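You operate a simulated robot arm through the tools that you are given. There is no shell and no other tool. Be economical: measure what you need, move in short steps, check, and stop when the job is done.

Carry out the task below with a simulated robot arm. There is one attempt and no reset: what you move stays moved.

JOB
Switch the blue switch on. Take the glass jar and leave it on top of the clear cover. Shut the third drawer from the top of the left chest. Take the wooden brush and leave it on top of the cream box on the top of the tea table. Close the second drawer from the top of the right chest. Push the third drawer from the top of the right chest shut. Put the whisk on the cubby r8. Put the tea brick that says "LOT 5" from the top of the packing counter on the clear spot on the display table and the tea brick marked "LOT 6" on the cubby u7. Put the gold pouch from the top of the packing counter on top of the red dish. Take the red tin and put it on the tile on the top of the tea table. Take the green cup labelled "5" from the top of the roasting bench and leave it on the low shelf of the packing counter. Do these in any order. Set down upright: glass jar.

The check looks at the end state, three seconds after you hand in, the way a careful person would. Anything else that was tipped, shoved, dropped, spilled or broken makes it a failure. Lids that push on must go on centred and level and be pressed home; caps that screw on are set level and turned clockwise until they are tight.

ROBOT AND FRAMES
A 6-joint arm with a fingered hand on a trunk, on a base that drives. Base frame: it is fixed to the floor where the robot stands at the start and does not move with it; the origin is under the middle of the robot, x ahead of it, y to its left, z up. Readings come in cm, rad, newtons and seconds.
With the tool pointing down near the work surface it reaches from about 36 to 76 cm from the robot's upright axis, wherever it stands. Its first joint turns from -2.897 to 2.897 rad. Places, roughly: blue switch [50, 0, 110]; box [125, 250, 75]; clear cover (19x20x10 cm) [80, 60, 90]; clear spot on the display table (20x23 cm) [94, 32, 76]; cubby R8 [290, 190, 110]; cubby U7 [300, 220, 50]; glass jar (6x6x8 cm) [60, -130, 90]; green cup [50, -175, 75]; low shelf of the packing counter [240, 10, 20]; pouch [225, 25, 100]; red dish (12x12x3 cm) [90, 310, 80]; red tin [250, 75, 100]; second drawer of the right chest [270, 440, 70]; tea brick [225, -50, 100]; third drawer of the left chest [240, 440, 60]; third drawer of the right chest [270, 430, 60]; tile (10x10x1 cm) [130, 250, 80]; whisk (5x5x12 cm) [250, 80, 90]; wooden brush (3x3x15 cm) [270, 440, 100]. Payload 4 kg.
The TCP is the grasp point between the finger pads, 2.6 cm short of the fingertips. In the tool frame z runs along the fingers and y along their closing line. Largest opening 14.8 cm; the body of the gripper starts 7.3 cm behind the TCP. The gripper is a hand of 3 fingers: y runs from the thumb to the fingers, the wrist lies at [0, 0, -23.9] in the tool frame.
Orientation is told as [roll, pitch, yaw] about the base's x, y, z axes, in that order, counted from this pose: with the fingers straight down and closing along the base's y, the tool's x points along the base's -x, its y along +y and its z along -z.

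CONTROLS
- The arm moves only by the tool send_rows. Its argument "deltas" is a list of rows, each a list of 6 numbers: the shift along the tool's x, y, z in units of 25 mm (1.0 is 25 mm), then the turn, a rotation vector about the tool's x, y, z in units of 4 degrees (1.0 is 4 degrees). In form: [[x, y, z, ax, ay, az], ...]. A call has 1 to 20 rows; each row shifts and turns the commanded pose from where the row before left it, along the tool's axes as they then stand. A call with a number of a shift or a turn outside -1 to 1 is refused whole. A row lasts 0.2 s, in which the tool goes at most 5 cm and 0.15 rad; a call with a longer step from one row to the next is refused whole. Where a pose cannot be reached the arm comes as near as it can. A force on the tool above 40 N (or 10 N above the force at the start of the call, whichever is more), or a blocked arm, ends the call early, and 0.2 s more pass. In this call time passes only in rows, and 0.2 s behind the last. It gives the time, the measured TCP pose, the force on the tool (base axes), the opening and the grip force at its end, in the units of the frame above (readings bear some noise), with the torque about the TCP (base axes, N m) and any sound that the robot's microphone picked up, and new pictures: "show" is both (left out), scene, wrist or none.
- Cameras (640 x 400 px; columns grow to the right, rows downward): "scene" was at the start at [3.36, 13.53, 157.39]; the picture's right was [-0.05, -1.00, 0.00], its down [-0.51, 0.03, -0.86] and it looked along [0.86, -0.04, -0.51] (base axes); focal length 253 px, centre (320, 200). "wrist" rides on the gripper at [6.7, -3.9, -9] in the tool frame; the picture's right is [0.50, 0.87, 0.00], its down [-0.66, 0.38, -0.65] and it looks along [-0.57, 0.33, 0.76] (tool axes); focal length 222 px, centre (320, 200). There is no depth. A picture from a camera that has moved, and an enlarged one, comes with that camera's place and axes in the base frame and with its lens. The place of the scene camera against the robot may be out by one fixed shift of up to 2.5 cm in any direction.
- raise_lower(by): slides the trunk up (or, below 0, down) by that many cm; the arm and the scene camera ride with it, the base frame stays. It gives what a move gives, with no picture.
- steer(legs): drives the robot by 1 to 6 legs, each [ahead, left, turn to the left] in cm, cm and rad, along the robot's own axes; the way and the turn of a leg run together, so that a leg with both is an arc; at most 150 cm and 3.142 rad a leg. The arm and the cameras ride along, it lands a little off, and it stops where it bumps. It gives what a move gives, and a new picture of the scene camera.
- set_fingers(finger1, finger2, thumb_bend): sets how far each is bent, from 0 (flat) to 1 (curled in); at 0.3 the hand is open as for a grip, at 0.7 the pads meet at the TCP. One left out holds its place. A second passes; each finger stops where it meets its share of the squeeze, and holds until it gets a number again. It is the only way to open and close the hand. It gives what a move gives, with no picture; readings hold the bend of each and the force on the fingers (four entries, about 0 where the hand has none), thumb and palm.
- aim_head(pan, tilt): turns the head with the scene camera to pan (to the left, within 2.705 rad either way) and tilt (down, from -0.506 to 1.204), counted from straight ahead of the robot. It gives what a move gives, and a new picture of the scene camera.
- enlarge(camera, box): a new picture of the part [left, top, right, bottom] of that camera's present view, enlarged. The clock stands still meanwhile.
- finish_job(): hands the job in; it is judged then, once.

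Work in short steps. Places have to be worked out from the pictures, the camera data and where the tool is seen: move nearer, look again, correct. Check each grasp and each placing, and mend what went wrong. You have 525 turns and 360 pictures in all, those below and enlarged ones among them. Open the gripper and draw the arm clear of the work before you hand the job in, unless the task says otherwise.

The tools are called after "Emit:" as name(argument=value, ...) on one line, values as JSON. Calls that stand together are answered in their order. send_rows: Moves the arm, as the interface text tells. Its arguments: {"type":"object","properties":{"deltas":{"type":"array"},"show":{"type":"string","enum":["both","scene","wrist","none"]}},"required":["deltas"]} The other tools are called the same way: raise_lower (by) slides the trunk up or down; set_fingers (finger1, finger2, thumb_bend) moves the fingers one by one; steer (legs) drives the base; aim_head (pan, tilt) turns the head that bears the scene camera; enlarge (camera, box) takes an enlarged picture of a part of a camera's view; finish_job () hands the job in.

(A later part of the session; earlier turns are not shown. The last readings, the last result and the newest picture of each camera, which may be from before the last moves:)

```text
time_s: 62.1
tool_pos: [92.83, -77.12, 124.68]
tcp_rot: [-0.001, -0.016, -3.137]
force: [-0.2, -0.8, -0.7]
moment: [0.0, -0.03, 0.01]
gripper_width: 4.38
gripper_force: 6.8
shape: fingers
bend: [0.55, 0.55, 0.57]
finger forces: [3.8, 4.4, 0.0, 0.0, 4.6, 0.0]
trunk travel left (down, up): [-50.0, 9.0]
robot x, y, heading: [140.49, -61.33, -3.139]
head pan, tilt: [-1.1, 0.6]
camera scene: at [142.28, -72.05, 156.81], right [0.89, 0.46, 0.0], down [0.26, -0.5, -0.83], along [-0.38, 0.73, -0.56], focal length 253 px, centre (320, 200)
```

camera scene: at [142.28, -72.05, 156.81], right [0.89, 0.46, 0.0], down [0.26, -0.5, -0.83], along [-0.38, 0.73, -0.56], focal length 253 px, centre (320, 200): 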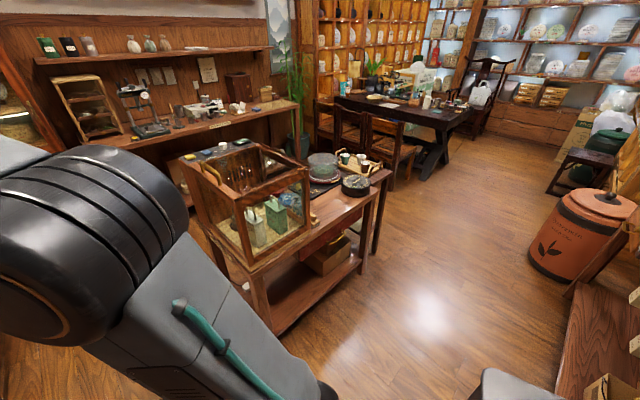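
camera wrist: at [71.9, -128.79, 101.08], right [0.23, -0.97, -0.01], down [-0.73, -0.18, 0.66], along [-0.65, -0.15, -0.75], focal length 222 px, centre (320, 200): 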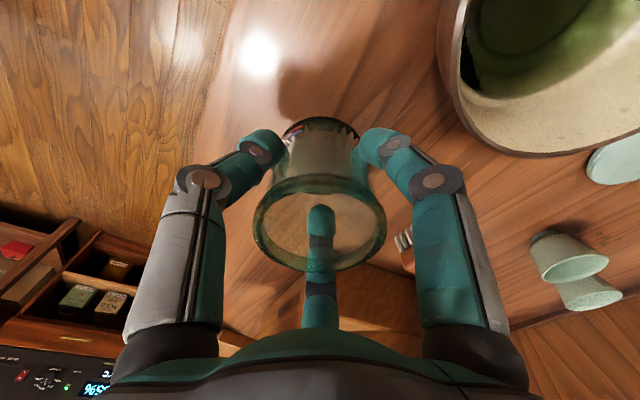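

Free floor behind the display table; cover ≈(79,52). I raise the arm a bit and slide to stand off its back edge, then turn to face it.

Emit:
send_rows(deltas=[[0.5, 0, -1, 0, 0, 0], [0.5, 0, -1, 0, 0, 0], [0, 0, -1, 0, 0, 0], [0, 0, -1, 0, 0, 0]], show="none")

Emit:
steer(legs=[[4, -90, 0], [0, 0, -0.44]])

Emit:
aim_head(pan=0.0, tilt=0.8)

```text
time_s: 63.1
tool_pos: [95.43, -77.06, 134.61]
tcp_rot: [0.0, -0.013, -3.139]
force: [-0.5, 0.3, -1.6]
moment: [0.02, 0.03, 0.04]
gripper_width: 4.37
gripper_force: 6.0
shape: fingers
bend: [0.55, 0.55, 0.57]
finger forces: [3.8, 4.3, 0.0, 0.0, 4.7, 0.0]
trunk travel left (down, up): [-50.0, 9.0]
robot x, y, heading: [140.2, -61.47, -3.141]
head pan, tilt: [-1.1, 0.6]
```

```text
time_s: 67.9
tool_pos: [92.43, 9.53, 134.63]
tcp_rot: [0.001, -0.013, -3.109]
force: [0.5, 0.3, -1.0]
moment: [0.01, 0.01, 0.02]
gripper_width: 4.36
gripper_force: 6.5
shape: fingers
bend: [0.55, 0.55, 0.57]
finger forces: [3.7, 4.3, 0.0, 0.1, 4.6, 0.0]
trunk travel left (down, up): [-50.0, 9.0]
robot x, y, heading: [136.33, 26.2, -3.112]
head pan, tilt: [-1.1, 0.6]
stopped in leg 1: the robot was blocked; the commanded pose is now the measured one
camera scene: at [138.99, 15.78, 156.81], right [0.88, 0.48, 0.0], down [0.27, -0.5, -0.83], along [-0.4, 0.72, -0.56], focal length 253 px, centre (320, 200)
```

scene: 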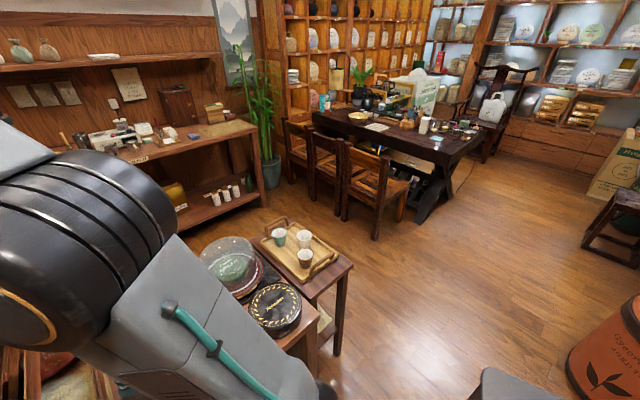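

```text
time_s: 69.2
tool_pos: [92.35, 9.45, 134.71]
tcp_rot: [0.0, -0.013, -3.108]
force: [0.6, 0.4, -0.4]
moment: [-0.02, 0.01, -0.02]
gripper_width: 4.37
gripper_force: 6.8
shape: fingers
bend: [0.55, 0.55, 0.57]
finger forces: [3.8, 4.4, 0.1, 0.0, 4.6, 0.1]
trunk travel left (down, up): [-50.0, 9.0]
robot x, y, heading: [136.3, 25.8, -3.118]
head pan, tilt: [0.0, 0.799]
camera scene: at [135.18, 7.79, 155.12], right [-0.03, 1.0, 0.0], down [0.72, 0.02, -0.7], along [-0.7, -0.02, -0.72], focal length 253 px, centre (320, 200)
```

scene: 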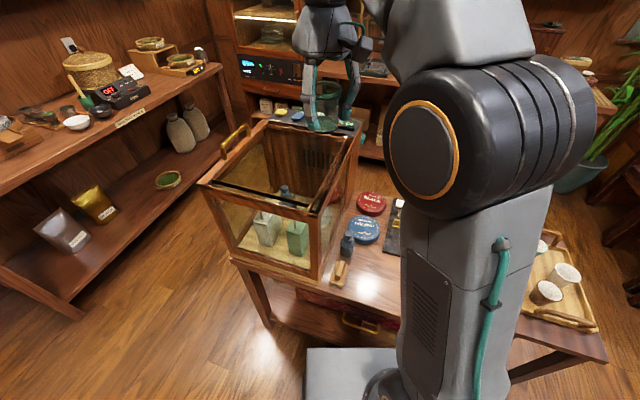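

Blocked lightly by the table corner; I back off a little and turn to the cover.

Emit:
steer(legs=[[-6, 0, 0], [0, 0, -0.42]])

Emit:
aim_head(pan=0.1, tilt=0.9)

```text
time_s: 71.5
tool_pos: [95.52, 29.1, 134.71]
tcp_rot: [0.0, -0.015, 2.752]
force: [-0.4, 0.3, -1.6]
moment: [-0.02, -0.01, -0.06]
gripper_width: 4.35
gripper_force: 6.7
shape: fingers
bend: [0.55, 0.55, 0.57]
finger forces: [3.7, 4.2, 0.1, 0.0, 4.6, 0.0]
trunk travel left (down, up): [-50.0, 9.0]
robot x, y, heading: [142.51, 26.2, 2.752]
head pan, tilt: [0.0, 0.799]
camera scene: at [134.67, 10.04, 155.12], right [0.38, 0.92, 0.0], down [0.66, -0.28, -0.7], along [-0.64, 0.27, -0.72], focal length 253 px, centre (320, 200)
```

scene: 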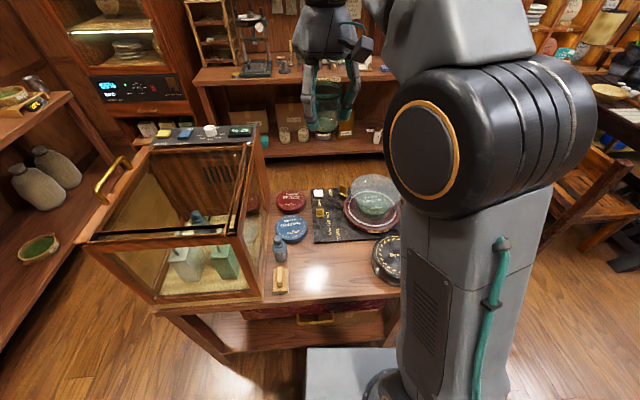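

```text
time_s: 72.1
tool_pos: [95.46, 29.1, 134.75]
tcp_rot: [0.001, -0.013, 2.751]
force: [-0.7, 0.2, -1.1]
moment: [0.03, 0.02, -0.02]
gripper_width: 4.35
gripper_force: 6.3
shape: fingers
bend: [0.55, 0.55, 0.57]
finger forces: [3.7, 4.3, 0.0, 0.0, 4.8, 0.0]
trunk travel left (down, up): [-50.0, 9.0]
robot x, y, heading: [142.71, 26.33, 2.75]
head pan, tilt: [0.099, 0.901]
camera scene: at [134.9, 9.13, 154.33], right [0.29, 0.96, 0.0], down [0.75, -0.23, -0.62], along [-0.59, 0.18, -0.78], focal length 253 px, centre (320, 200)
```

scene: 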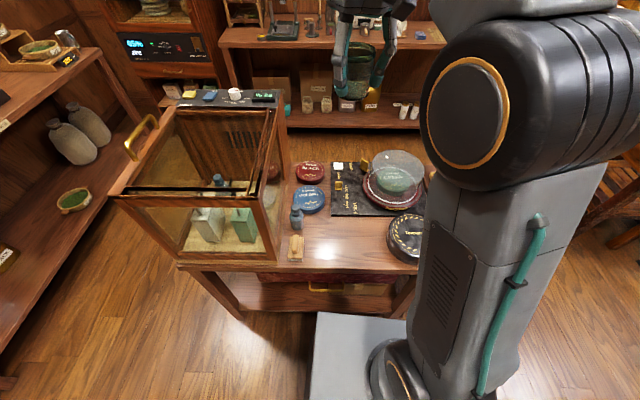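

Zoom in on the clear cover.

Emit:
enlarge(camera="scene", box=[320, 130, 448, 210])

```text
5.00 times, centred on (384, 170) of scene
camera zoom: at [134.9, 9.13, 154.33], right [0.29, 0.96, 0.0], down [0.75, -0.23, -0.62], along [-0.59, 0.18, -0.78], focal length 1267 px, centre (0, 350)
```

zoom: 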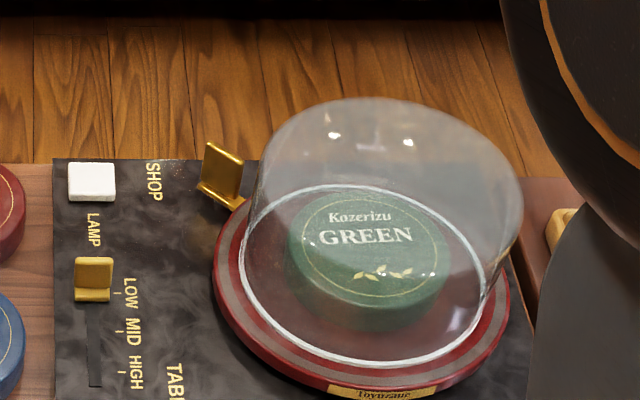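

Cover base ring centre ≈(80,56), top ≈ z 90. Move the jar above it and check with the wrist camera.

Emit:
send_rows(deltas=[[-0.817, -0.634, 0.3, 0, 0, 0], [-0.817, -0.634, 0.3, 0, 0, 0], [-0.817, -0.634, 0.3, 0, 0, 0], [-0.817, -0.634, 0.3, 0, 0, 0], [-0.817, -0.634, 0.3, 0, 0, 0], [-0.817, -0.634, 0.5, 0, 0, 0], [-0.817, -0.634, 0.6, 0, 0, 0], [-0.817, -0.634, 0.6, 0, 0, 0], [-0.817, -0.634, 0.6, 0, 0, 0], [-0.817, -0.634, 0.6, 0, 0, 0], [-0.817, -0.634, 0.6, 0, 0, 0], [-0.817, -0.634, 0.6, 0, 0, 0]], show="both")

```text
time_s: 74.7
tool_pos: [82.92, 50.51, 123.97]
tcp_rot: [0.001, -0.02, 2.752]
force: [0.3, 0.6, -1.3]
moment: [0.01, 0.01, -0.01]
gripper_width: 4.34
gripper_force: 6.2
shape: fingers
bend: [0.55, 0.55, 0.57]
finger forces: [3.8, 4.3, 0.0, 0.0, 4.7, 0.1]
out of reach, approached as far as the arm can: row 10, 11, 12
trunk travel left (down, up): [-50.0, 9.0]
robot x, y, heading: [142.3, 26.42, 2.752]
head pan, tilt: [0.099, 0.901]
camera scene: at [134.86, 9.16, 154.33], right [0.29, 0.96, 0.0], down [0.75, -0.23, -0.62], along [-0.59, 0.18, -0.78], focal length 253 px, centre (320, 200)
camera wrist: at [90.9, 51.5, 132.9], right [0.13, -0.99, -0.01], down [-0.74, -0.11, 0.67], along [-0.66, -0.08, -0.75], focal length 222 px, centre (320, 200)
```

scene: 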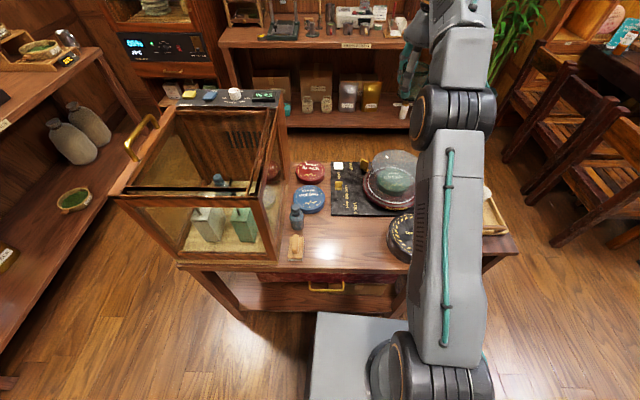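
wrist: 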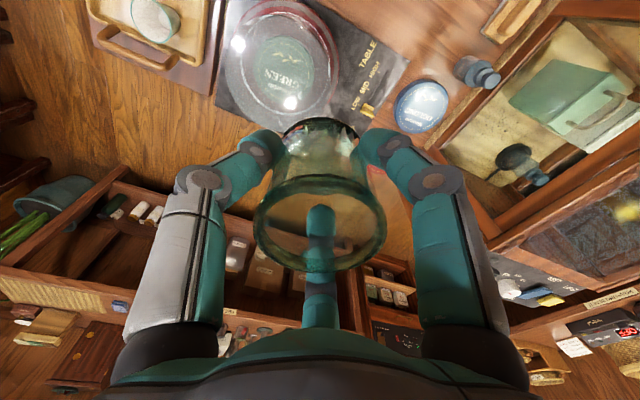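

Cover centre by wrist ≈(81,57). Descend for better reach, then finish the lateral.

Emit:
send_rows(deltas=[[0, 0, 0.9, 0, 0, 0], [0, 0, 0.9, 0, 0, 0], [0, 0, 0.9, 0, 0, 0], [0, 0, 0.9, 0, 0, 0]], show="wrist")

```text
time_s: 75.7
tool_pos: [82.79, 50.59, 115.03]
tcp_rot: [-0.001, -0.015, 2.753]
force: [0.1, 0.3, -1.7]
moment: [0.0, 0.01, 0.02]
gripper_width: 4.34
gripper_force: 6.6
shape: fingers
bend: [0.55, 0.55, 0.57]
finger forces: [3.6, 4.3, 0.0, 0.0, 4.6, 0.0]
trunk travel left (down, up): [-50.0, 9.0]
robot x, y, heading: [142.56, 25.99, 2.749]
head pan, tilt: [0.099, 0.901]
camera wrist: at [90.8, 51.57, 123.93], right [0.13, -0.99, -0.01], down [-0.74, -0.1, 0.66], along [-0.66, -0.08, -0.75], focal length 222 px, centre (320, 200)
```

wrist: 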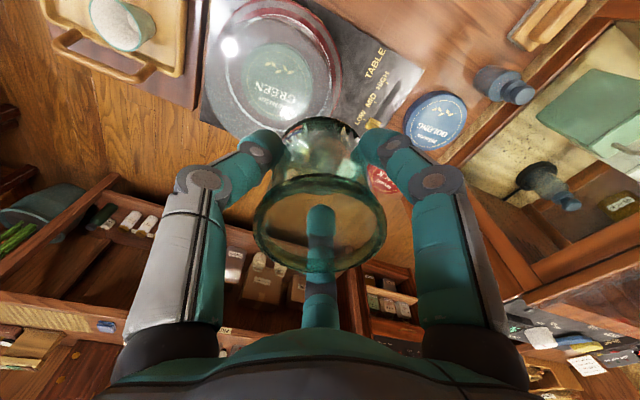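

Move over the cover centre and down to z≈107.

Emit:
send_rows(deltas=[[-0.41, -0.525, 0.8, 0, 0, 0], [-0.41, -0.525, 0.8, 0, 0, 0], [-0.41, -0.525, 0.8, 0, 0, 0], [-0.41, -0.525, 0.8, 0, 0, 0]], show="both")

```text
time_s: 76.7
tool_pos: [81.01, 57.1, 106.93]
tcp_rot: [0.0, -0.014, 2.753]
force: [-0.6, -1.0, -0.8]
moment: [0.03, 0.02, -0.02]
gripper_width: 4.34
gripper_force: 6.4
shape: fingers
bend: [0.55, 0.55, 0.57]
finger forces: [3.7, 4.3, 0.0, 0.0, 4.6, 0.1]
trunk travel left (down, up): [-50.0, 9.0]
robot x, y, heading: [142.41, 26.2, 2.746]
head pan, tilt: [0.099, 0.901]
camera scene: at [134.88, 9.14, 154.33], right [0.29, 0.96, 0.0], down [0.75, -0.23, -0.62], along [-0.59, 0.18, -0.78], focal length 253 px, centre (320, 200)
camera wrist: at [88.95, 58.06, 115.96], right [0.13, -0.99, -0.01], down [-0.74, -0.11, 0.66], along [-0.66, -0.08, -0.75], focal length 222 px, centre (320, 200)
```

scene: 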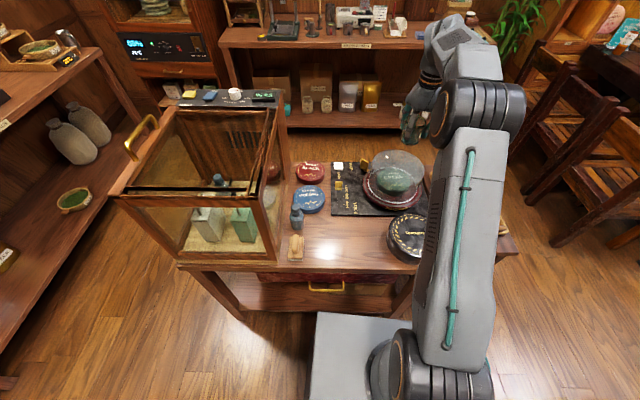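
wrist: 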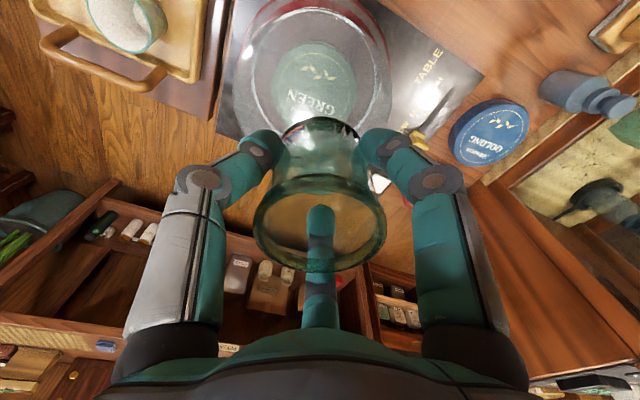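

Jar ≈1 cm short of the cover's centre (81,58). Correct and lower to just above the top.

Emit:
send_rows(deltas=[[-0.15, -0.37, 0.5, 0, 0, 0], [0, 0, 0.8, 0, 0, 0], [0, 0, 0.8, 0, 0, 0], [0, 0, 0.8, 0, 0, 0]], show="wrist")

Emit:
enlarge(camera="scene", box=[340, 100, 468, 180])

```text
time_s: 77.7
tool_pos: [80.84, 58.12, 99.79]
tcp_rot: [-0.001, -0.017, 2.752]
force: [0.6, 0.7, -0.9]
moment: [0.01, -0.02, -0.03]
gripper_width: 4.32
gripper_force: 6.2
shape: fingers
bend: [0.55, 0.55, 0.57]
finger forces: [3.8, 4.2, 0.0, 0.0, 4.6, 0.0]
trunk travel left (down, up): [-50.0, 9.0]
robot x, y, heading: [142.48, 26.38, 2.745]
head pan, tilt: [0.099, 0.901]
camera wrist: at [88.78, 59.01, 108.73], right [0.13, -0.99, -0.01], down [-0.74, -0.11, 0.66], along [-0.66, -0.08, -0.75], focal length 222 px, centre (320, 200)
```

wrist: 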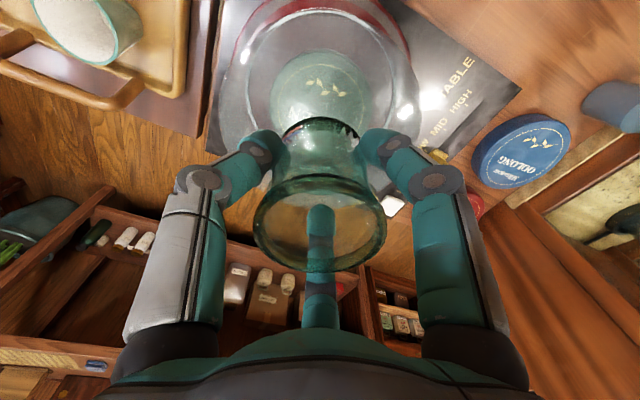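

```text
5.00 times, centred on (404, 140) of scene
camera zoom: at [134.89, 9.14, 154.33], right [0.29, 0.96, 0.0], down [0.75, -0.23, -0.62], along [-0.59, 0.18, -0.78], focal length 1267 px, centre (-100, 500)
```

zoom: 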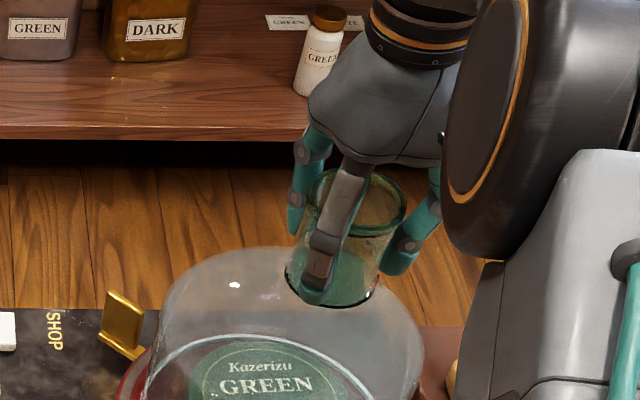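

Zoom the wrist view to judge centring on the cover top.

Emit:
enlarge(camera="wrist", box=[200, 0, 440, 150])

```text
2.67 times, centred on (320, 75) of wrist
camera zoom: at [88.78, 59.01, 108.73], right [0.13, -0.99, -0.01], down [-0.74, -0.11, 0.66], along [-0.66, -0.08, -0.75], focal length 592 px, centre (320, 533)
```

zoom: 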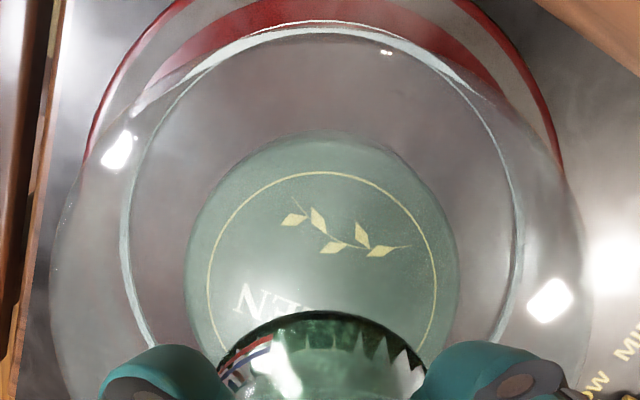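

Cross-checks agree: cover centre ≈(79.3,58.3), top ≈ z 89. Shift 1.5 cm and descend in small steps to contact.

Emit:
send_rows(deltas=[[-0.55, 0.17, 0.2, 0, 0, 0], [0, 0, 0.4, 0, 0, 0], [0, 0, 0.4, 0, 0, 0], [0, 0, 0.3, 0, 0, 0], [0, 0, 0.2, 0, 0, 0]], show="none")

Emit:
enlarge(camera="scene", box=[340, 100, 468, 180])

```text
time_s: 78.9
tool_pos: [79.57, 58.25, 95.99]
tcp_rot: [0.0, -0.014, 2.752]
force: [0.5, -0.1, -1.5]
moment: [0.02, 0.0, 0.02]
gripper_width: 4.33
gripper_force: 6.1
shape: fingers
bend: [0.55, 0.55, 0.57]
finger forces: [3.7, 4.1, 0.0, 0.0, 4.5, 0.0]
trunk travel left (down, up): [-50.0, 9.0]
robot x, y, heading: [142.29, 26.33, 2.743]
head pan, tilt: [0.099, 0.901]
```

```text
5.00 times, centred on (404, 140) of scene
camera zoom: at [134.89, 9.14, 154.33], right [0.29, 0.96, 0.0], down [0.75, -0.23, -0.62], along [-0.59, 0.18, -0.78], focal length 1267 px, centre (-100, 500)
```

zoom: 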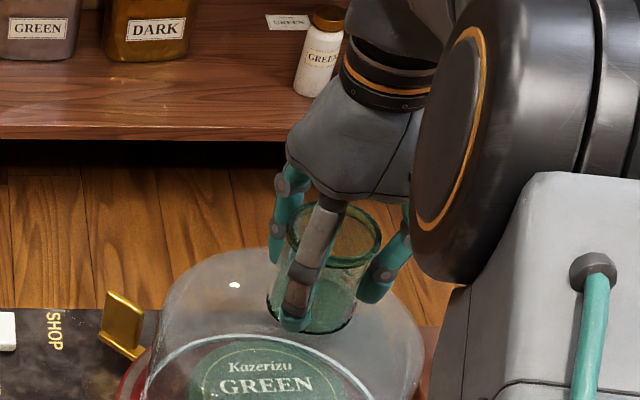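

Jar base projects over the cover's top centre. Continue down gently to contact.

Emit:
send_rows(deltas=[[0, 0, 0.16, 0, 0, 0], [0, 0, 0.16, 0, 0, 0], [0, 0, 0.12, 0, 0, 0], [0, 0, 0.12, 0, 0, 0]], show="none")

```text
time_s: 79.9
tool_pos: [79.53, 58.27, 94.65]
tcp_rot: [-0.001, -0.015, 2.753]
force: [0.0, -0.5, 0.2]
moment: [-0.01, 0.0, -0.01]
gripper_width: 4.38
gripper_force: 6.4
shape: fingers
bend: [0.55, 0.55, 0.57]
finger forces: [3.7, 4.3, 0.0, 0.0, 4.6, 0.0]
trunk travel left (down, up): [-50.0, 9.0]
robot x, y, heading: [142.43, 26.57, 2.749]
head pan, tilt: [0.099, 0.901]
```

Emit:
send_rows(deltas=[[0, 0, 0.08, 0, 0, 0], [0, 0, 0.06, 0, 0, 0]], show="none")

Emit:
enlarge(camera="scene", box=[340, 100, 468, 180])

```text
time_s: 80.5
tool_pos: [79.35, 58.28, 94.34]
tcp_rot: [-0.001, -0.012, 2.752]
force: [0.4, 0.8, -1.0]
moment: [-0.01, 0.0, 0.01]
gripper_width: 4.35
gripper_force: 6.2
shape: fingers
bend: [0.55, 0.55, 0.57]
finger forces: [3.8, 4.3, 0.0, 0.1, 4.6, 0.1]
trunk travel left (down, up): [-50.0, 9.0]
robot x, y, heading: [142.11, 26.51, 2.742]
head pan, tilt: [0.099, 0.901]
```

```text
5.00 times, centred on (404, 140) of scene
camera zoom: at [134.89, 9.14, 154.33], right [0.29, 0.96, 0.0], down [0.75, -0.23, -0.62], along [-0.59, 0.18, -0.78], focal length 1267 px, centre (-100, 500)
```

zoom: 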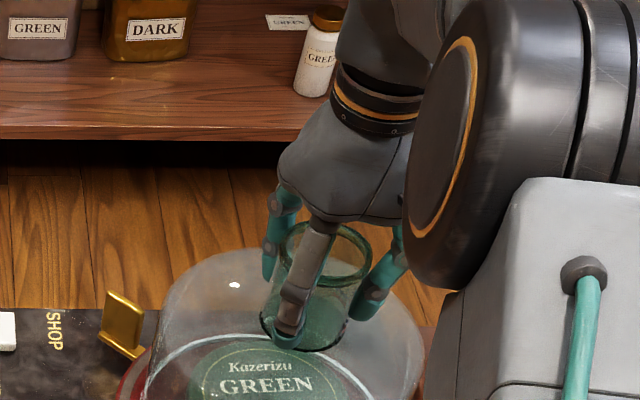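

Emit:
send_rows(deltas=[[0, 0, 0.12, 0, 0, 0], [0, 0, 0.12, 0, 0, 0], [0, 0, 0.12, 0, 0, 0]], show="none")

```text
time_s: 81.3
tool_pos: [79.41, 58.43, 93.47]
tcp_rot: [0.0, -0.017, 2.752]
force: [-1.0, -0.2, 7.3]
moment: [0.0, 0.02, 0.02]
gripper_width: 4.33
gripper_force: 7.0
shape: fingers
bend: [0.55, 0.55, 0.57]
finger forces: [4.3, 4.9, 0.0, 0.0, 4.9, 0.0]
trunk travel left (down, up): [-50.0, 9.0]
robot x, y, heading: [142.34, 26.09, 2.745]
head pan, tilt: [0.099, 0.901]
```

Contact (7 N up). Release.

Emit:
set_fingers(finger1=0.42, finger2=0.42, thumb_bend=0.42)

Emit:
send_rows(deltas=[[0, 0, -0.4, 0, 0, 0], [0, 0, -0.8, 0, 0, 0], [0, 0, -0.8, 0, 0, 0], [0, 0, -0.8, 0, 0, 0], [0, 0, -0.8, 0, 0, 0], [0, 0, -0.8, 0, 0, 0], [0, 0, -0.8, 0, 0, 0], [0.5, 0, -0.8, 0, 0, 0], [0.8, 0, -0.8, 0, 0, 0], [0.8, 0, -0.8, 0, 0, 0], [0.8, 0, -0.8, 0, 0, 0], [0.8, 0, -0.8, 0, 0, 0]], show="both")

Emit:
enlarge(camera="scene", box=[340, 100, 468, 180])

```text
time_s: 82.3
tool_pos: [79.66, 58.33, 93.4]
tcp_rot: [0.001, -0.015, 2.751]
force: [0.4, -0.8, -0.2]
moment: [-0.01, -0.01, 0.02]
gripper_width: 8.83
gripper_force: 0.0
shape: fingers
bend: [0.42, 0.42, 0.42]
finger forces: [0.0, 0.0, 0.1, 0.0, 0.1, 0.0]
trunk travel left (down, up): [-50.0, 9.0]
robot x, y, heading: [142.94, 26.05, 2.744]
head pan, tilt: [0.099, 0.901]
```

```text
time_s: 84.9
tool_pos: [88.69, 54.82, 115.99]
tcp_rot: [0.0, -0.014, 2.753]
force: [-0.1, -0.5, 0.7]
moment: [0.04, -0.01, 0.01]
gripper_width: 8.8
gripper_force: 0.0
shape: fingers
bend: [0.42, 0.42, 0.42]
finger forces: [0.0, 0.0, 0.1, 0.1, 0.0, 0.0]
trunk travel left (down, up): [-50.0, 9.0]
robot x, y, heading: [142.32, 26.47, 2.751]
head pan, tilt: [0.099, 0.901]
camera scene: at [134.92, 9.13, 154.33], right [0.29, 0.96, 0.0], down [0.75, -0.23, -0.62], along [-0.59, 0.18, -0.78], focal length 253 px, centre (320, 200)
camera wrist: at [96.54, 55.83, 125.0], right [0.13, -0.99, -0.01], down [-0.74, -0.11, 0.66], along [-0.66, -0.08, -0.75], focal length 222 px, centre (320, 200)
```

scene: 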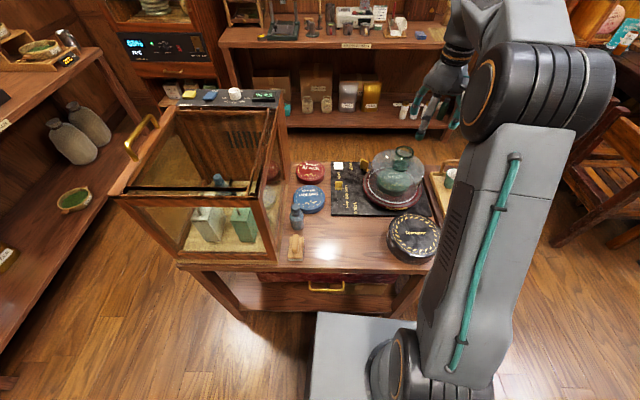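
wrist: 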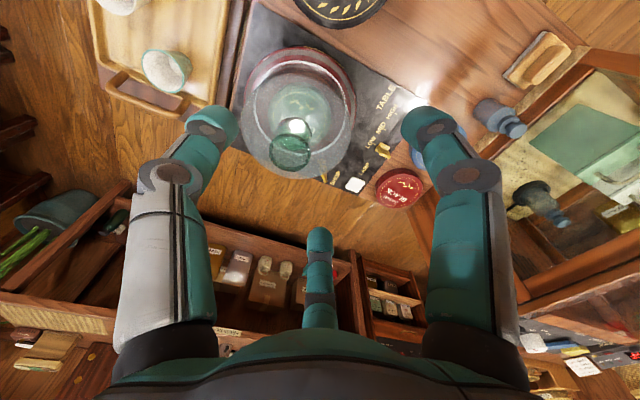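

```text
5.00 times, centred on (404, 140) of scene
camera zoom: at [134.92, 9.13, 154.33], right [0.29, 0.96, 0.0], down [0.75, -0.23, -0.62], along [-0.59, 0.18, -0.78], focal length 1267 px, centre (-100, 500)
```

zoom: 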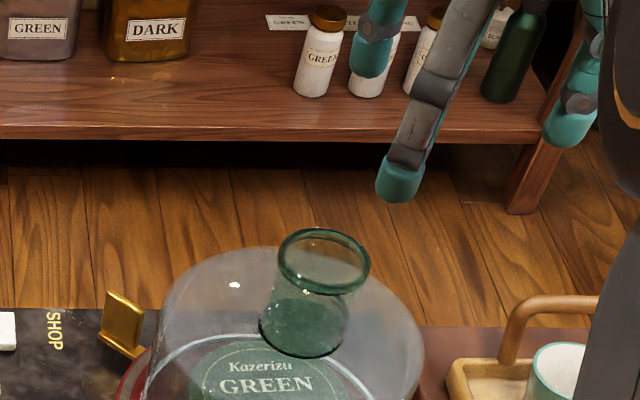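

Jar stands upright, centred. Next: packing counter. Retract the arm, back off, and turn to it.

Emit:
send_rows(deltas=[[0.8, 0, -0.9, 0, 0, 0], [0.8, 0, -0.9, 0, 0, 0], [0.8, 0, -0.9, 0, 0, 0], [0.8, 0, -0.9, 0, 0, 0], [0.8, 0, -0.9, 0, 0, 0], [0.8, 0, -0.9, 0, 0, 0], [0.8, 0, -0.9, 0, 0, 0]], show="none")

Emit:
steer(legs=[[-10, 0, 0], [0, 0, -2.75]])

Emit:
aim_head(pan=0.4, tilt=0.6)

Emit:
aim_head(pan=-0.5, tilt=0.6)

```text
time_s: 86.5
tool_pos: [101.75, 49.11, 131.81]
tcp_rot: [0.0, -0.014, 2.753]
force: [-0.3, 1.3, -0.5]
moment: [0.0, -0.01, 0.02]
gripper_width: 8.81
gripper_force: 0.2
shape: fingers
bend: [0.42, 0.42, 0.42]
finger forces: [0.1, 0.1, 0.0, 0.0, 0.0, 0.0]
trunk travel left (down, up): [-50.0, 9.0]
robot x, y, heading: [142.59, 26.73, 2.751]
head pan, tilt: [0.099, 0.901]
```

```text
time_s: 94.2
tool_pos: [197.85, 15.73, 131.66]
tcp_rot: [-0.001, -0.015, -0.02]
force: [-0.3, 0.6, 0.2]
moment: [-0.01, -0.01, 0.0]
gripper_width: 8.83
gripper_force: 0.0
shape: fingers
bend: [0.42, 0.42, 0.42]
finger forces: [0.0, 0.1, 0.0, 0.1, 0.0, 0.1]
trunk travel left (down, up): [-50.0, 9.0]
robot x, y, heading: [151.62, 22.25, -0.028]
head pan, tilt: [0.099, 0.901]
camera scene: at [153.9, 37.15, 154.33], right [0.07, -1.0, 0.0], down [-0.78, -0.06, -0.62], along [0.62, 0.05, -0.78], focal length 253 px, centre (320, 200)
```

scene: 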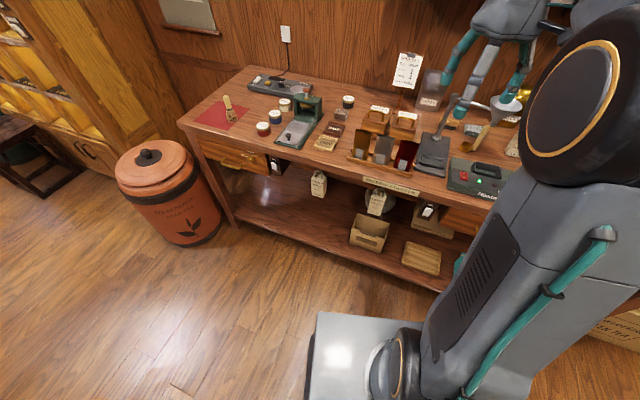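

```text
time_s: 95.0
tool_pos: [197.93, 15.75, 131.75]
tcp_rot: [0.0, -0.016, -0.023]
force: [-0.8, -0.2, 0.3]
moment: [-0.06, -0.01, 0.0]
gripper_width: 8.82
gripper_force: 0.1
shape: fingers
bend: [0.42, 0.42, 0.42]
finger forces: [0.0, 0.0, 0.0, 0.0, 0.0, 0.0]
trunk travel left (down, up): [-50.0, 9.0]
robot x, y, heading: [151.35, 22.29, -0.031]
head pan, tilt: [0.4, 0.6]
camera scene: at [154.6, 39.81, 156.8], right [0.36, -0.93, 0.0], down [-0.53, -0.21, -0.82], along [0.77, 0.3, -0.57], focal length 253 px, centre (320, 200)
```

scene: 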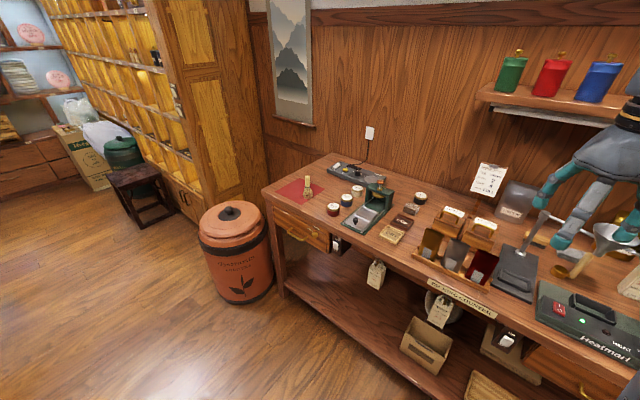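

```text
time_s: 96.2
tool_pos: [197.95, 15.78, 131.78]
tcp_rot: [-0.001, -0.014, -0.022]
force: [0.3, 0.1, -1.3]
moment: [0.03, 0.02, 0.01]
gripper_width: 8.81
gripper_force: 0.0
shape: fingers
bend: [0.42, 0.42, 0.42]
finger forces: [0.0, 0.1, 0.0, 0.0, 0.0, 0.0]
trunk travel left (down, up): [-50.0, 9.0]
robot x, y, heading: [151.97, 22.13, -0.025]
head pan, tilt: [-0.499, 0.6]
camera scene: at [154.03, 32.17, 156.81], right [-0.5, -0.87, 0.0], down [-0.49, 0.28, -0.83], along [0.71, -0.41, -0.56], focal length 253 px, centre (320, 200)
```

scene: 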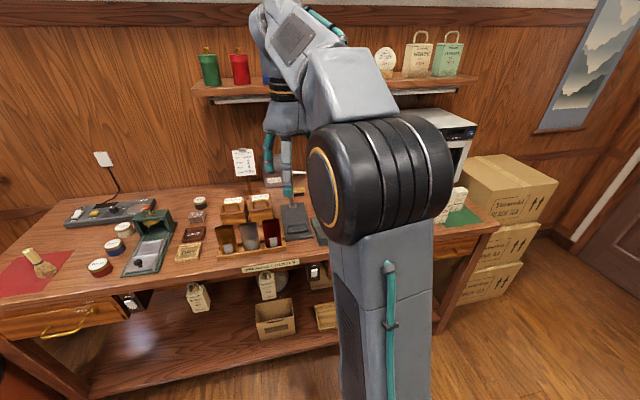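

Zoom in on the counter's parts.

Emit:
enlarge(camera="scene", box=[160, 180, 336, 290])

Emit:
enlarge(camera="scene", box=[400, 160, 528, 240])

Emit:
enlarge(camera="scene", box=[0, 180, 160, 300])

```text
3.64 times, centred on (248, 235) of scene
camera zoom: at [154.03, 32.17, 156.81], right [-0.5, -0.87, 0.0], down [-0.49, 0.28, -0.83], along [0.71, -0.41, -0.56], focal length 922 px, centre (582, 73)
```

zoom: 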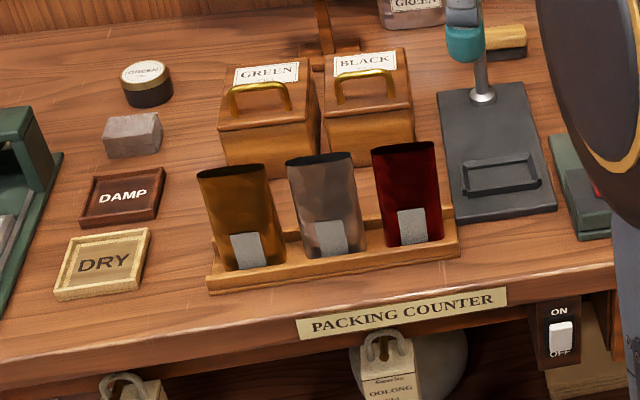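

```text
5.00 times, centred on (464, 200) of scene
camera zoom: at [154.03, 32.17, 156.81], right [-0.5, -0.87, 0.0], down [-0.49, 0.28, -0.83], along [0.71, -0.41, -0.56], focal length 1267 px, centre (-400, 200)
```

zoom: 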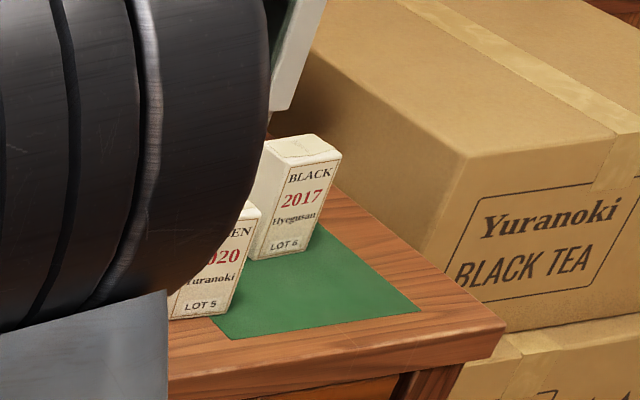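

```text
3.33 times, centred on (80, 240) of scene
camera zoom: at [154.03, 32.17, 156.81], right [-0.5, -0.87, 0.0], down [-0.49, 0.28, -0.83], along [0.71, -0.41, -0.56], focal length 845 px, centre (1120, 67)
```

zoom: 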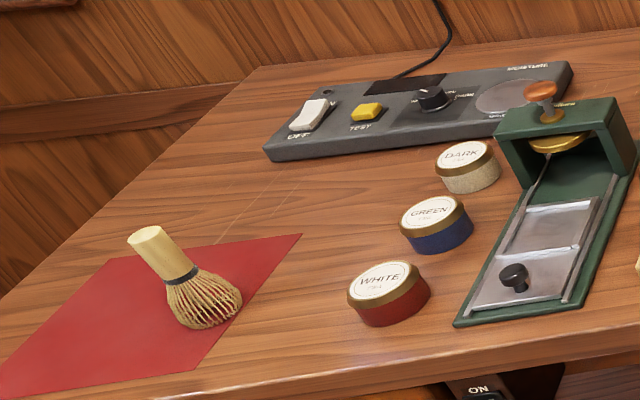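

Counter edge runs from ≈(187,-75) to (234,92) (room turned ≈-0.28 rad). Bricks LOT 5 ≈(201,-54), LOT 6 ≈(203,-68). I drive opposite them.

Emit:
steer(legs=[[-5, -58, 0], [0, 0, -0.26]])

Emit:
aim_head(pan=0.1, tilt=0.75)

```text
time_s: 100.4
tool_pos: [188.11, -53.76, 131.73]
tcp_rot: [-0.001, -0.014, -0.282]
force: [-0.6, 0.8, 0.7]
moment: [0.03, 0.0, 0.01]
gripper_width: 8.82
gripper_force: 0.1
shape: fingers
bend: [0.42, 0.42, 0.42]
finger forces: [0.0, 0.2, 0.0, 0.0, 0.0, 0.0]
trunk travel left (down, up): [-50.0, 9.0]
robot x, y, heading: [145.22, -34.81, -0.285]
head pan, tilt: [-0.499, 0.6]
camera scene: at [150.51, -26.37, 156.81], right [-0.71, -0.71, 0.0], down [-0.4, 0.4, -0.83], along [0.58, -0.58, -0.56], focal length 253 px, centre (320, 200)
```

scene: 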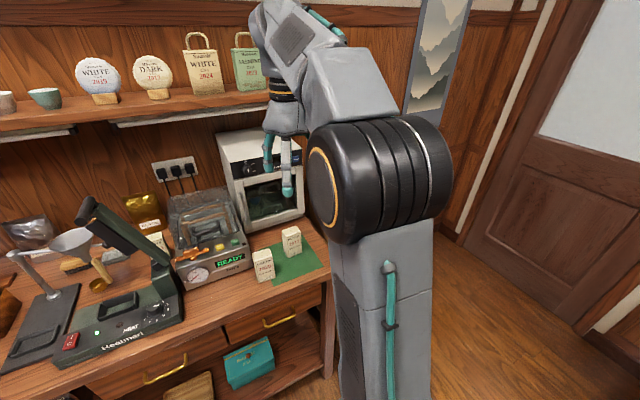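

```text
time_s: 101.4
tool_pos: [187.99, -53.6, 131.77]
tcp_rot: [-0.001, -0.015, -0.282]
force: [0.2, 0.2, 0.0]
moment: [0.01, -0.01, 0.02]
gripper_width: 8.79
gripper_force: 0.0
shape: fingers
bend: [0.42, 0.42, 0.42]
finger forces: [0.1, 0.0, 0.1, 0.0, 0.1, 0.0]
trunk travel left (down, up): [-50.0, 9.0]
robot x, y, heading: [145.2, -35.21, -0.284]
head pan, tilt: [0.099, 0.75]
camera scene: at [152.41, -21.67, 155.52], right [-0.19, -0.98, 0.0], down [-0.67, 0.13, -0.73], along [0.72, -0.14, -0.68], focal length 253 px, centre (320, 200)
```

scene: 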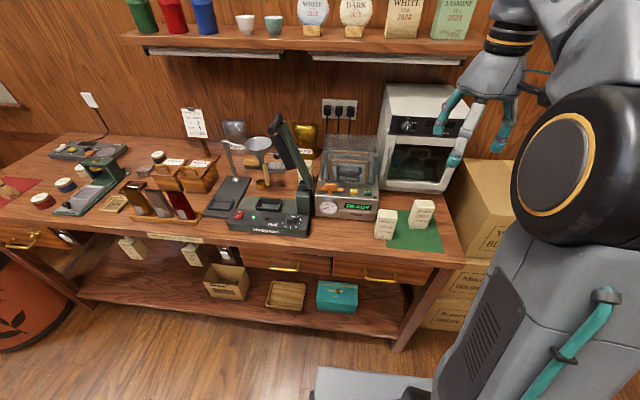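

LOT 5 ≈(202,-53,93), LOT 6 ≈(205,-66,93). Zoom in on them for orientation.

Emit:
enlarge(camera="scene", box=[360, 180, 456, 260])

Emit:
enlarge(camera="scene", box=[90, 110, 346, 270])

```text
5.00 times, centred on (408, 220) of scene
camera zoom: at [152.41, -21.67, 155.52], right [-0.19, -0.98, 0.0], down [-0.67, 0.13, -0.73], along [0.72, -0.14, -0.68], focal length 1267 px, centre (-120, 100)
```

zoom: 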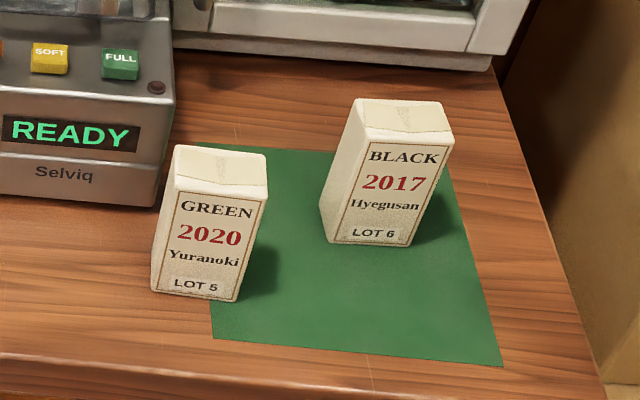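

```text
2.50 times, centred on (218, 190) of scene
camera zoom: at [152.41, -21.67, 155.52], right [-0.19, -0.98, 0.0], down [-0.67, 0.13, -0.73], along [0.72, -0.14, -0.68], focal length 634 px, centre (575, 225)
```

zoom: 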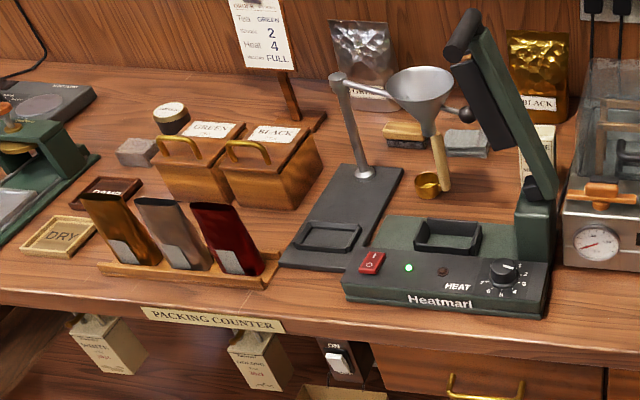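

Bricks about 5.3×4×9 cm; vacuum machine sits right behind LOT 5, so I'll rotate the hand 30° so no finger points at it, and move over LOT 5 at z≈112.

Emit:
send_rows(deltas=[[-0.68, 0.24, 0.9, 0, 0, -0.94], [-0.68, 0.3, 0.9, 0, 0, -0.94], [-0.68, 0.34, 0.9, 0, 0, -0.94], [-0.66, 0.38, 0.9, 0, 0, -0.94], [-0.64, 0.42, 0.9, 0, 0, -0.94], [-0.62, 0.46, 0.9, 0, 0, -0.94], [-0.6, 0.48, 0.9, 0, 0, -0.94], [-0.58, 0.5, 0.9, 0, 0, -0.94]], show="wrist")

```text
time_s: 103.2
tool_pos: [201.21, -46.91, 113.82]
tcp_rot: [-0.008, -0.012, 0.244]
force: [0.1, -0.1, 0.7]
moment: [0.01, 0.03, 0.05]
gripper_width: 8.81
gripper_force: 0.0
shape: fingers
bend: [0.42, 0.42, 0.42]
finger forces: [0.0, 0.0, 0.0, 0.0, 0.0, 0.1]
trunk travel left (down, up): [-50.0, 9.0]
robot x, y, heading: [144.87, -35.07, -0.292]
head pan, tilt: [0.099, 0.75]
camera wrist: at [195.51, -52.16, 122.78], right [-0.69, 0.72, -0.01], down [0.54, 0.53, 0.66], along [0.48, 0.45, -0.75], focal length 222 px, centre (320, 200)
```

wrist: 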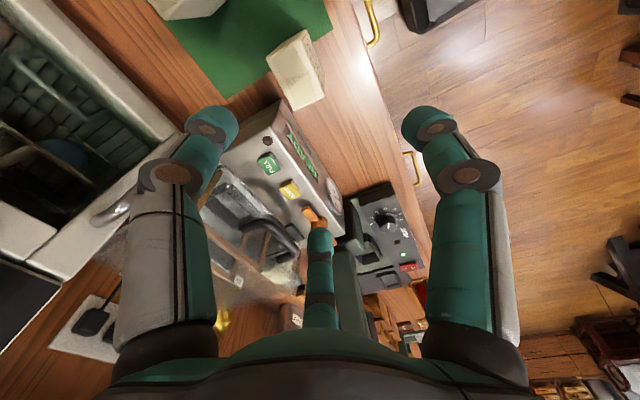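

Overshot in y; brick top ≈(200.3,-52) by wrist. Correct.

Emit:
send_rows(deltas=[[0.23, -0.69, 0, 0, 0, 0], [0.23, -0.69, 0, 0, 0, 0], [0.23, -0.69, 0.4, 0, 0, 0], [0, 0, 0.4, 0, 0, 0]], show="wrist")

```text
time_s: 104.2
tool_pos: [200.72, -52.08, 111.82]
tcp_rot: [-0.007, -0.012, 0.244]
force: [-0.3, -1.2, 0.5]
moment: [0.0, -0.03, -0.01]
gripper_width: 8.81
gripper_force: 0.0
shape: fingers
bend: [0.42, 0.42, 0.42]
finger forces: [0.1, 0.0, 0.0, 0.1, 0.1, 0.1]
trunk travel left (down, up): [-50.0, 9.0]
robot x, y, heading: [145.02, -35.57, -0.285]
head pan, tilt: [0.099, 0.75]
camera wrist: at [194.98, -57.57, 120.85], right [-0.69, 0.72, -0.01], down [0.54, 0.53, 0.66], along [0.48, 0.45, -0.75], focal length 222 px, centre (320, 200)
```

wrist: 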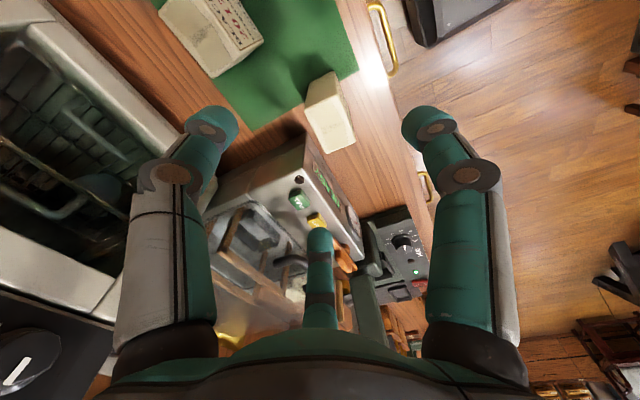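

Emit:
enlarge(camera="wrist", box=[256, 50, 416, 170])

```text
3.33 times, centred on (336, 110) of wrist
camera zoom: at [194.98, -57.57, 120.85], right [-0.69, 0.72, -0.01], down [0.54, 0.53, 0.66], along [0.48, 0.45, -0.75], focal length 740 px, centre (267, 500)
```

zoom: 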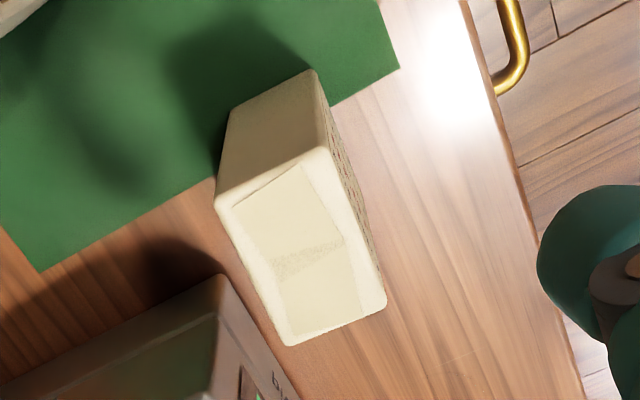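

Machine corner is ~1.5 cm behind the brick; rotate 20° more and narrow fingers a bit so they go to free sides, then recheck.

Emit:
set_fingers(finger1=0.465, finger2=0.465, thumb_bend=0.465)

Emit:
send_rows(deltas=[[-0.21, 0.34, 0, 0, 0, 0], [-0.21, 0.34, 0.3, 0, 0, 0], [0, 0, 0.5, 0, 0, -1], [0, 0, 0.5, 0, 0, -1], [0, 0, 0.3, 0, 0, -1], [0, 0, 0, 0, 0, -1], [0, 0, 0, 0, 0, -1]], show="wrist")

```text
time_s: 105.2
tool_pos: [200.74, -52.14, 111.86]
tcp_rot: [-0.008, -0.013, 0.244]
force: [0.0, -0.4, -0.5]
moment: [0.01, -0.02, 0.02]
gripper_width: 7.6
gripper_force: 0.0
shape: fingers
bend: [0.46, 0.46, 0.46]
finger forces: [0.1, 0.1, 0.0, 0.0, 0.1, 0.0]
trunk travel left (down, up): [-50.0, 9.0]
robot x, y, heading: [145.09, -35.17, -0.292]
head pan, tilt: [0.099, 0.75]
```

```text
time_s: 106.8
tool_pos: [201.4, -50.3, 107.94]
tcp_rot: [-0.011, -0.009, 0.593]
force: [0.2, 0.5, -0.1]
moment: [0.02, 0.01, 0.0]
gripper_width: 7.59
gripper_force: 0.0
shape: fingers
bend: [0.46, 0.46, 0.46]
finger forces: [0.1, 0.1, 0.0, 0.0, 0.0, 0.0]
trunk travel left (down, up): [-50.0, 9.0]
robot x, y, heading: [145.09, -35.28, -0.287]
head pan, tilt: [0.099, 0.75]
camera wrist: at [197.85, -57.31, 116.86], right [-0.9, 0.44, -0.01], down [0.32, 0.68, 0.66], along [0.3, 0.58, -0.75], focal length 222 px, centre (320, 200)
```

wrist: 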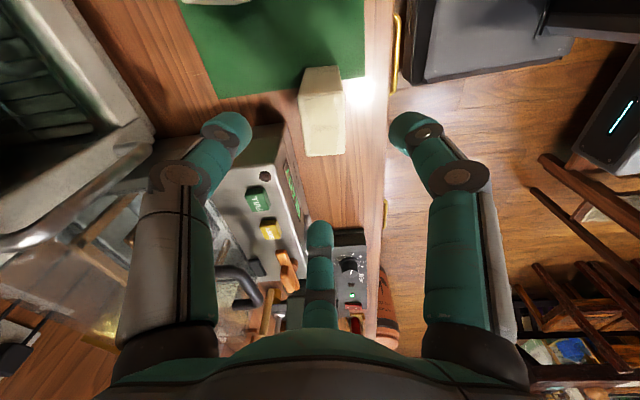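

Aligned: brick top centre ≈(201.4,-50.0). Descend.

Emit:
send_rows(deltas=[[0, 0.1, 0.8, 0, 0, 0], [0, 0, 0.8, 0, 0, 0], [0, 0, 0.8, 0, 0, 0], [0, 0, 0.6, 0, 0, 0], [0, 0, 0.6, 0, 0, 0]], show="wrist")

```text
time_s: 108.0
tool_pos: [201.35, -50.19, 98.76]
tcp_rot: [-0.01, -0.011, 0.592]
force: [-0.3, 0.7, 0.4]
moment: [0.0, -0.01, 0.02]
gripper_width: 7.59
gripper_force: 0.1
shape: fingers
bend: [0.46, 0.46, 0.46]
finger forces: [0.0, 0.2, 0.0, 0.0, 0.1, 0.0]
trunk travel left (down, up): [-50.0, 9.0]
robot x, y, heading: [144.81, -35.46, -0.29]
head pan, tilt: [0.099, 0.75]
camera wrist: at [197.83, -57.21, 107.87], right [-0.9, 0.44, -0.01], down [0.32, 0.68, 0.66], along [0.3, 0.58, -0.75], focal length 222 px, centre (320, 200)
```

wrist: 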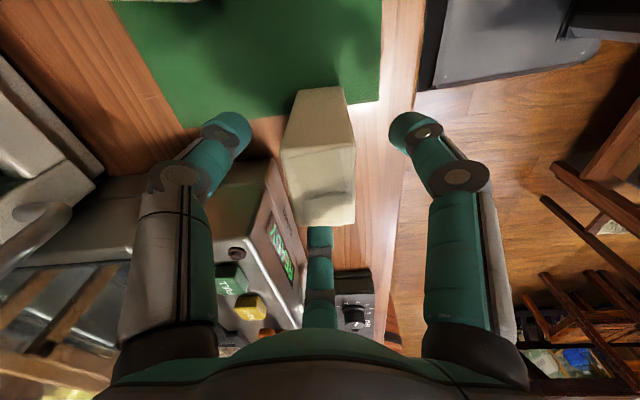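

Emit:
send_rows(deltas=[[0, 0, 0.5, 0, 0, 0], [0, 0, 0.5, 0, 0, 0], [0, 0, 0.5, 0, 0, 0], [0, 0, 0.5, 0, 0, 0]], show="wrist")

```text
time_s: 109.0
tool_pos: [201.52, -50.24, 93.78]
tcp_rot: [-0.013, -0.011, 0.592]
force: [-0.9, 0.3, -0.6]
moment: [0.0, 0.01, 0.01]
gripper_width: 7.59
gripper_force: 0.1
shape: fingers
bend: [0.46, 0.46, 0.46]
finger forces: [0.0, 0.1, 0.1, 0.0, 0.1, 0.1]
trunk travel left (down, up): [-50.0, 9.0]
robot x, y, heading: [144.99, -35.27, -0.289]
head pan, tilt: [0.099, 0.75]
camera wrist: at [197.94, -57.21, 102.85], right [-0.9, 0.44, -0.01], down [0.32, 0.68, 0.66], along [0.3, 0.58, -0.75], focal length 222 px, centre (320, 200)
```

wrist: 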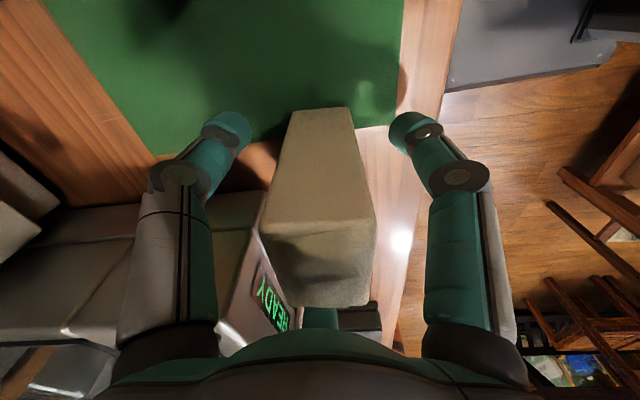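

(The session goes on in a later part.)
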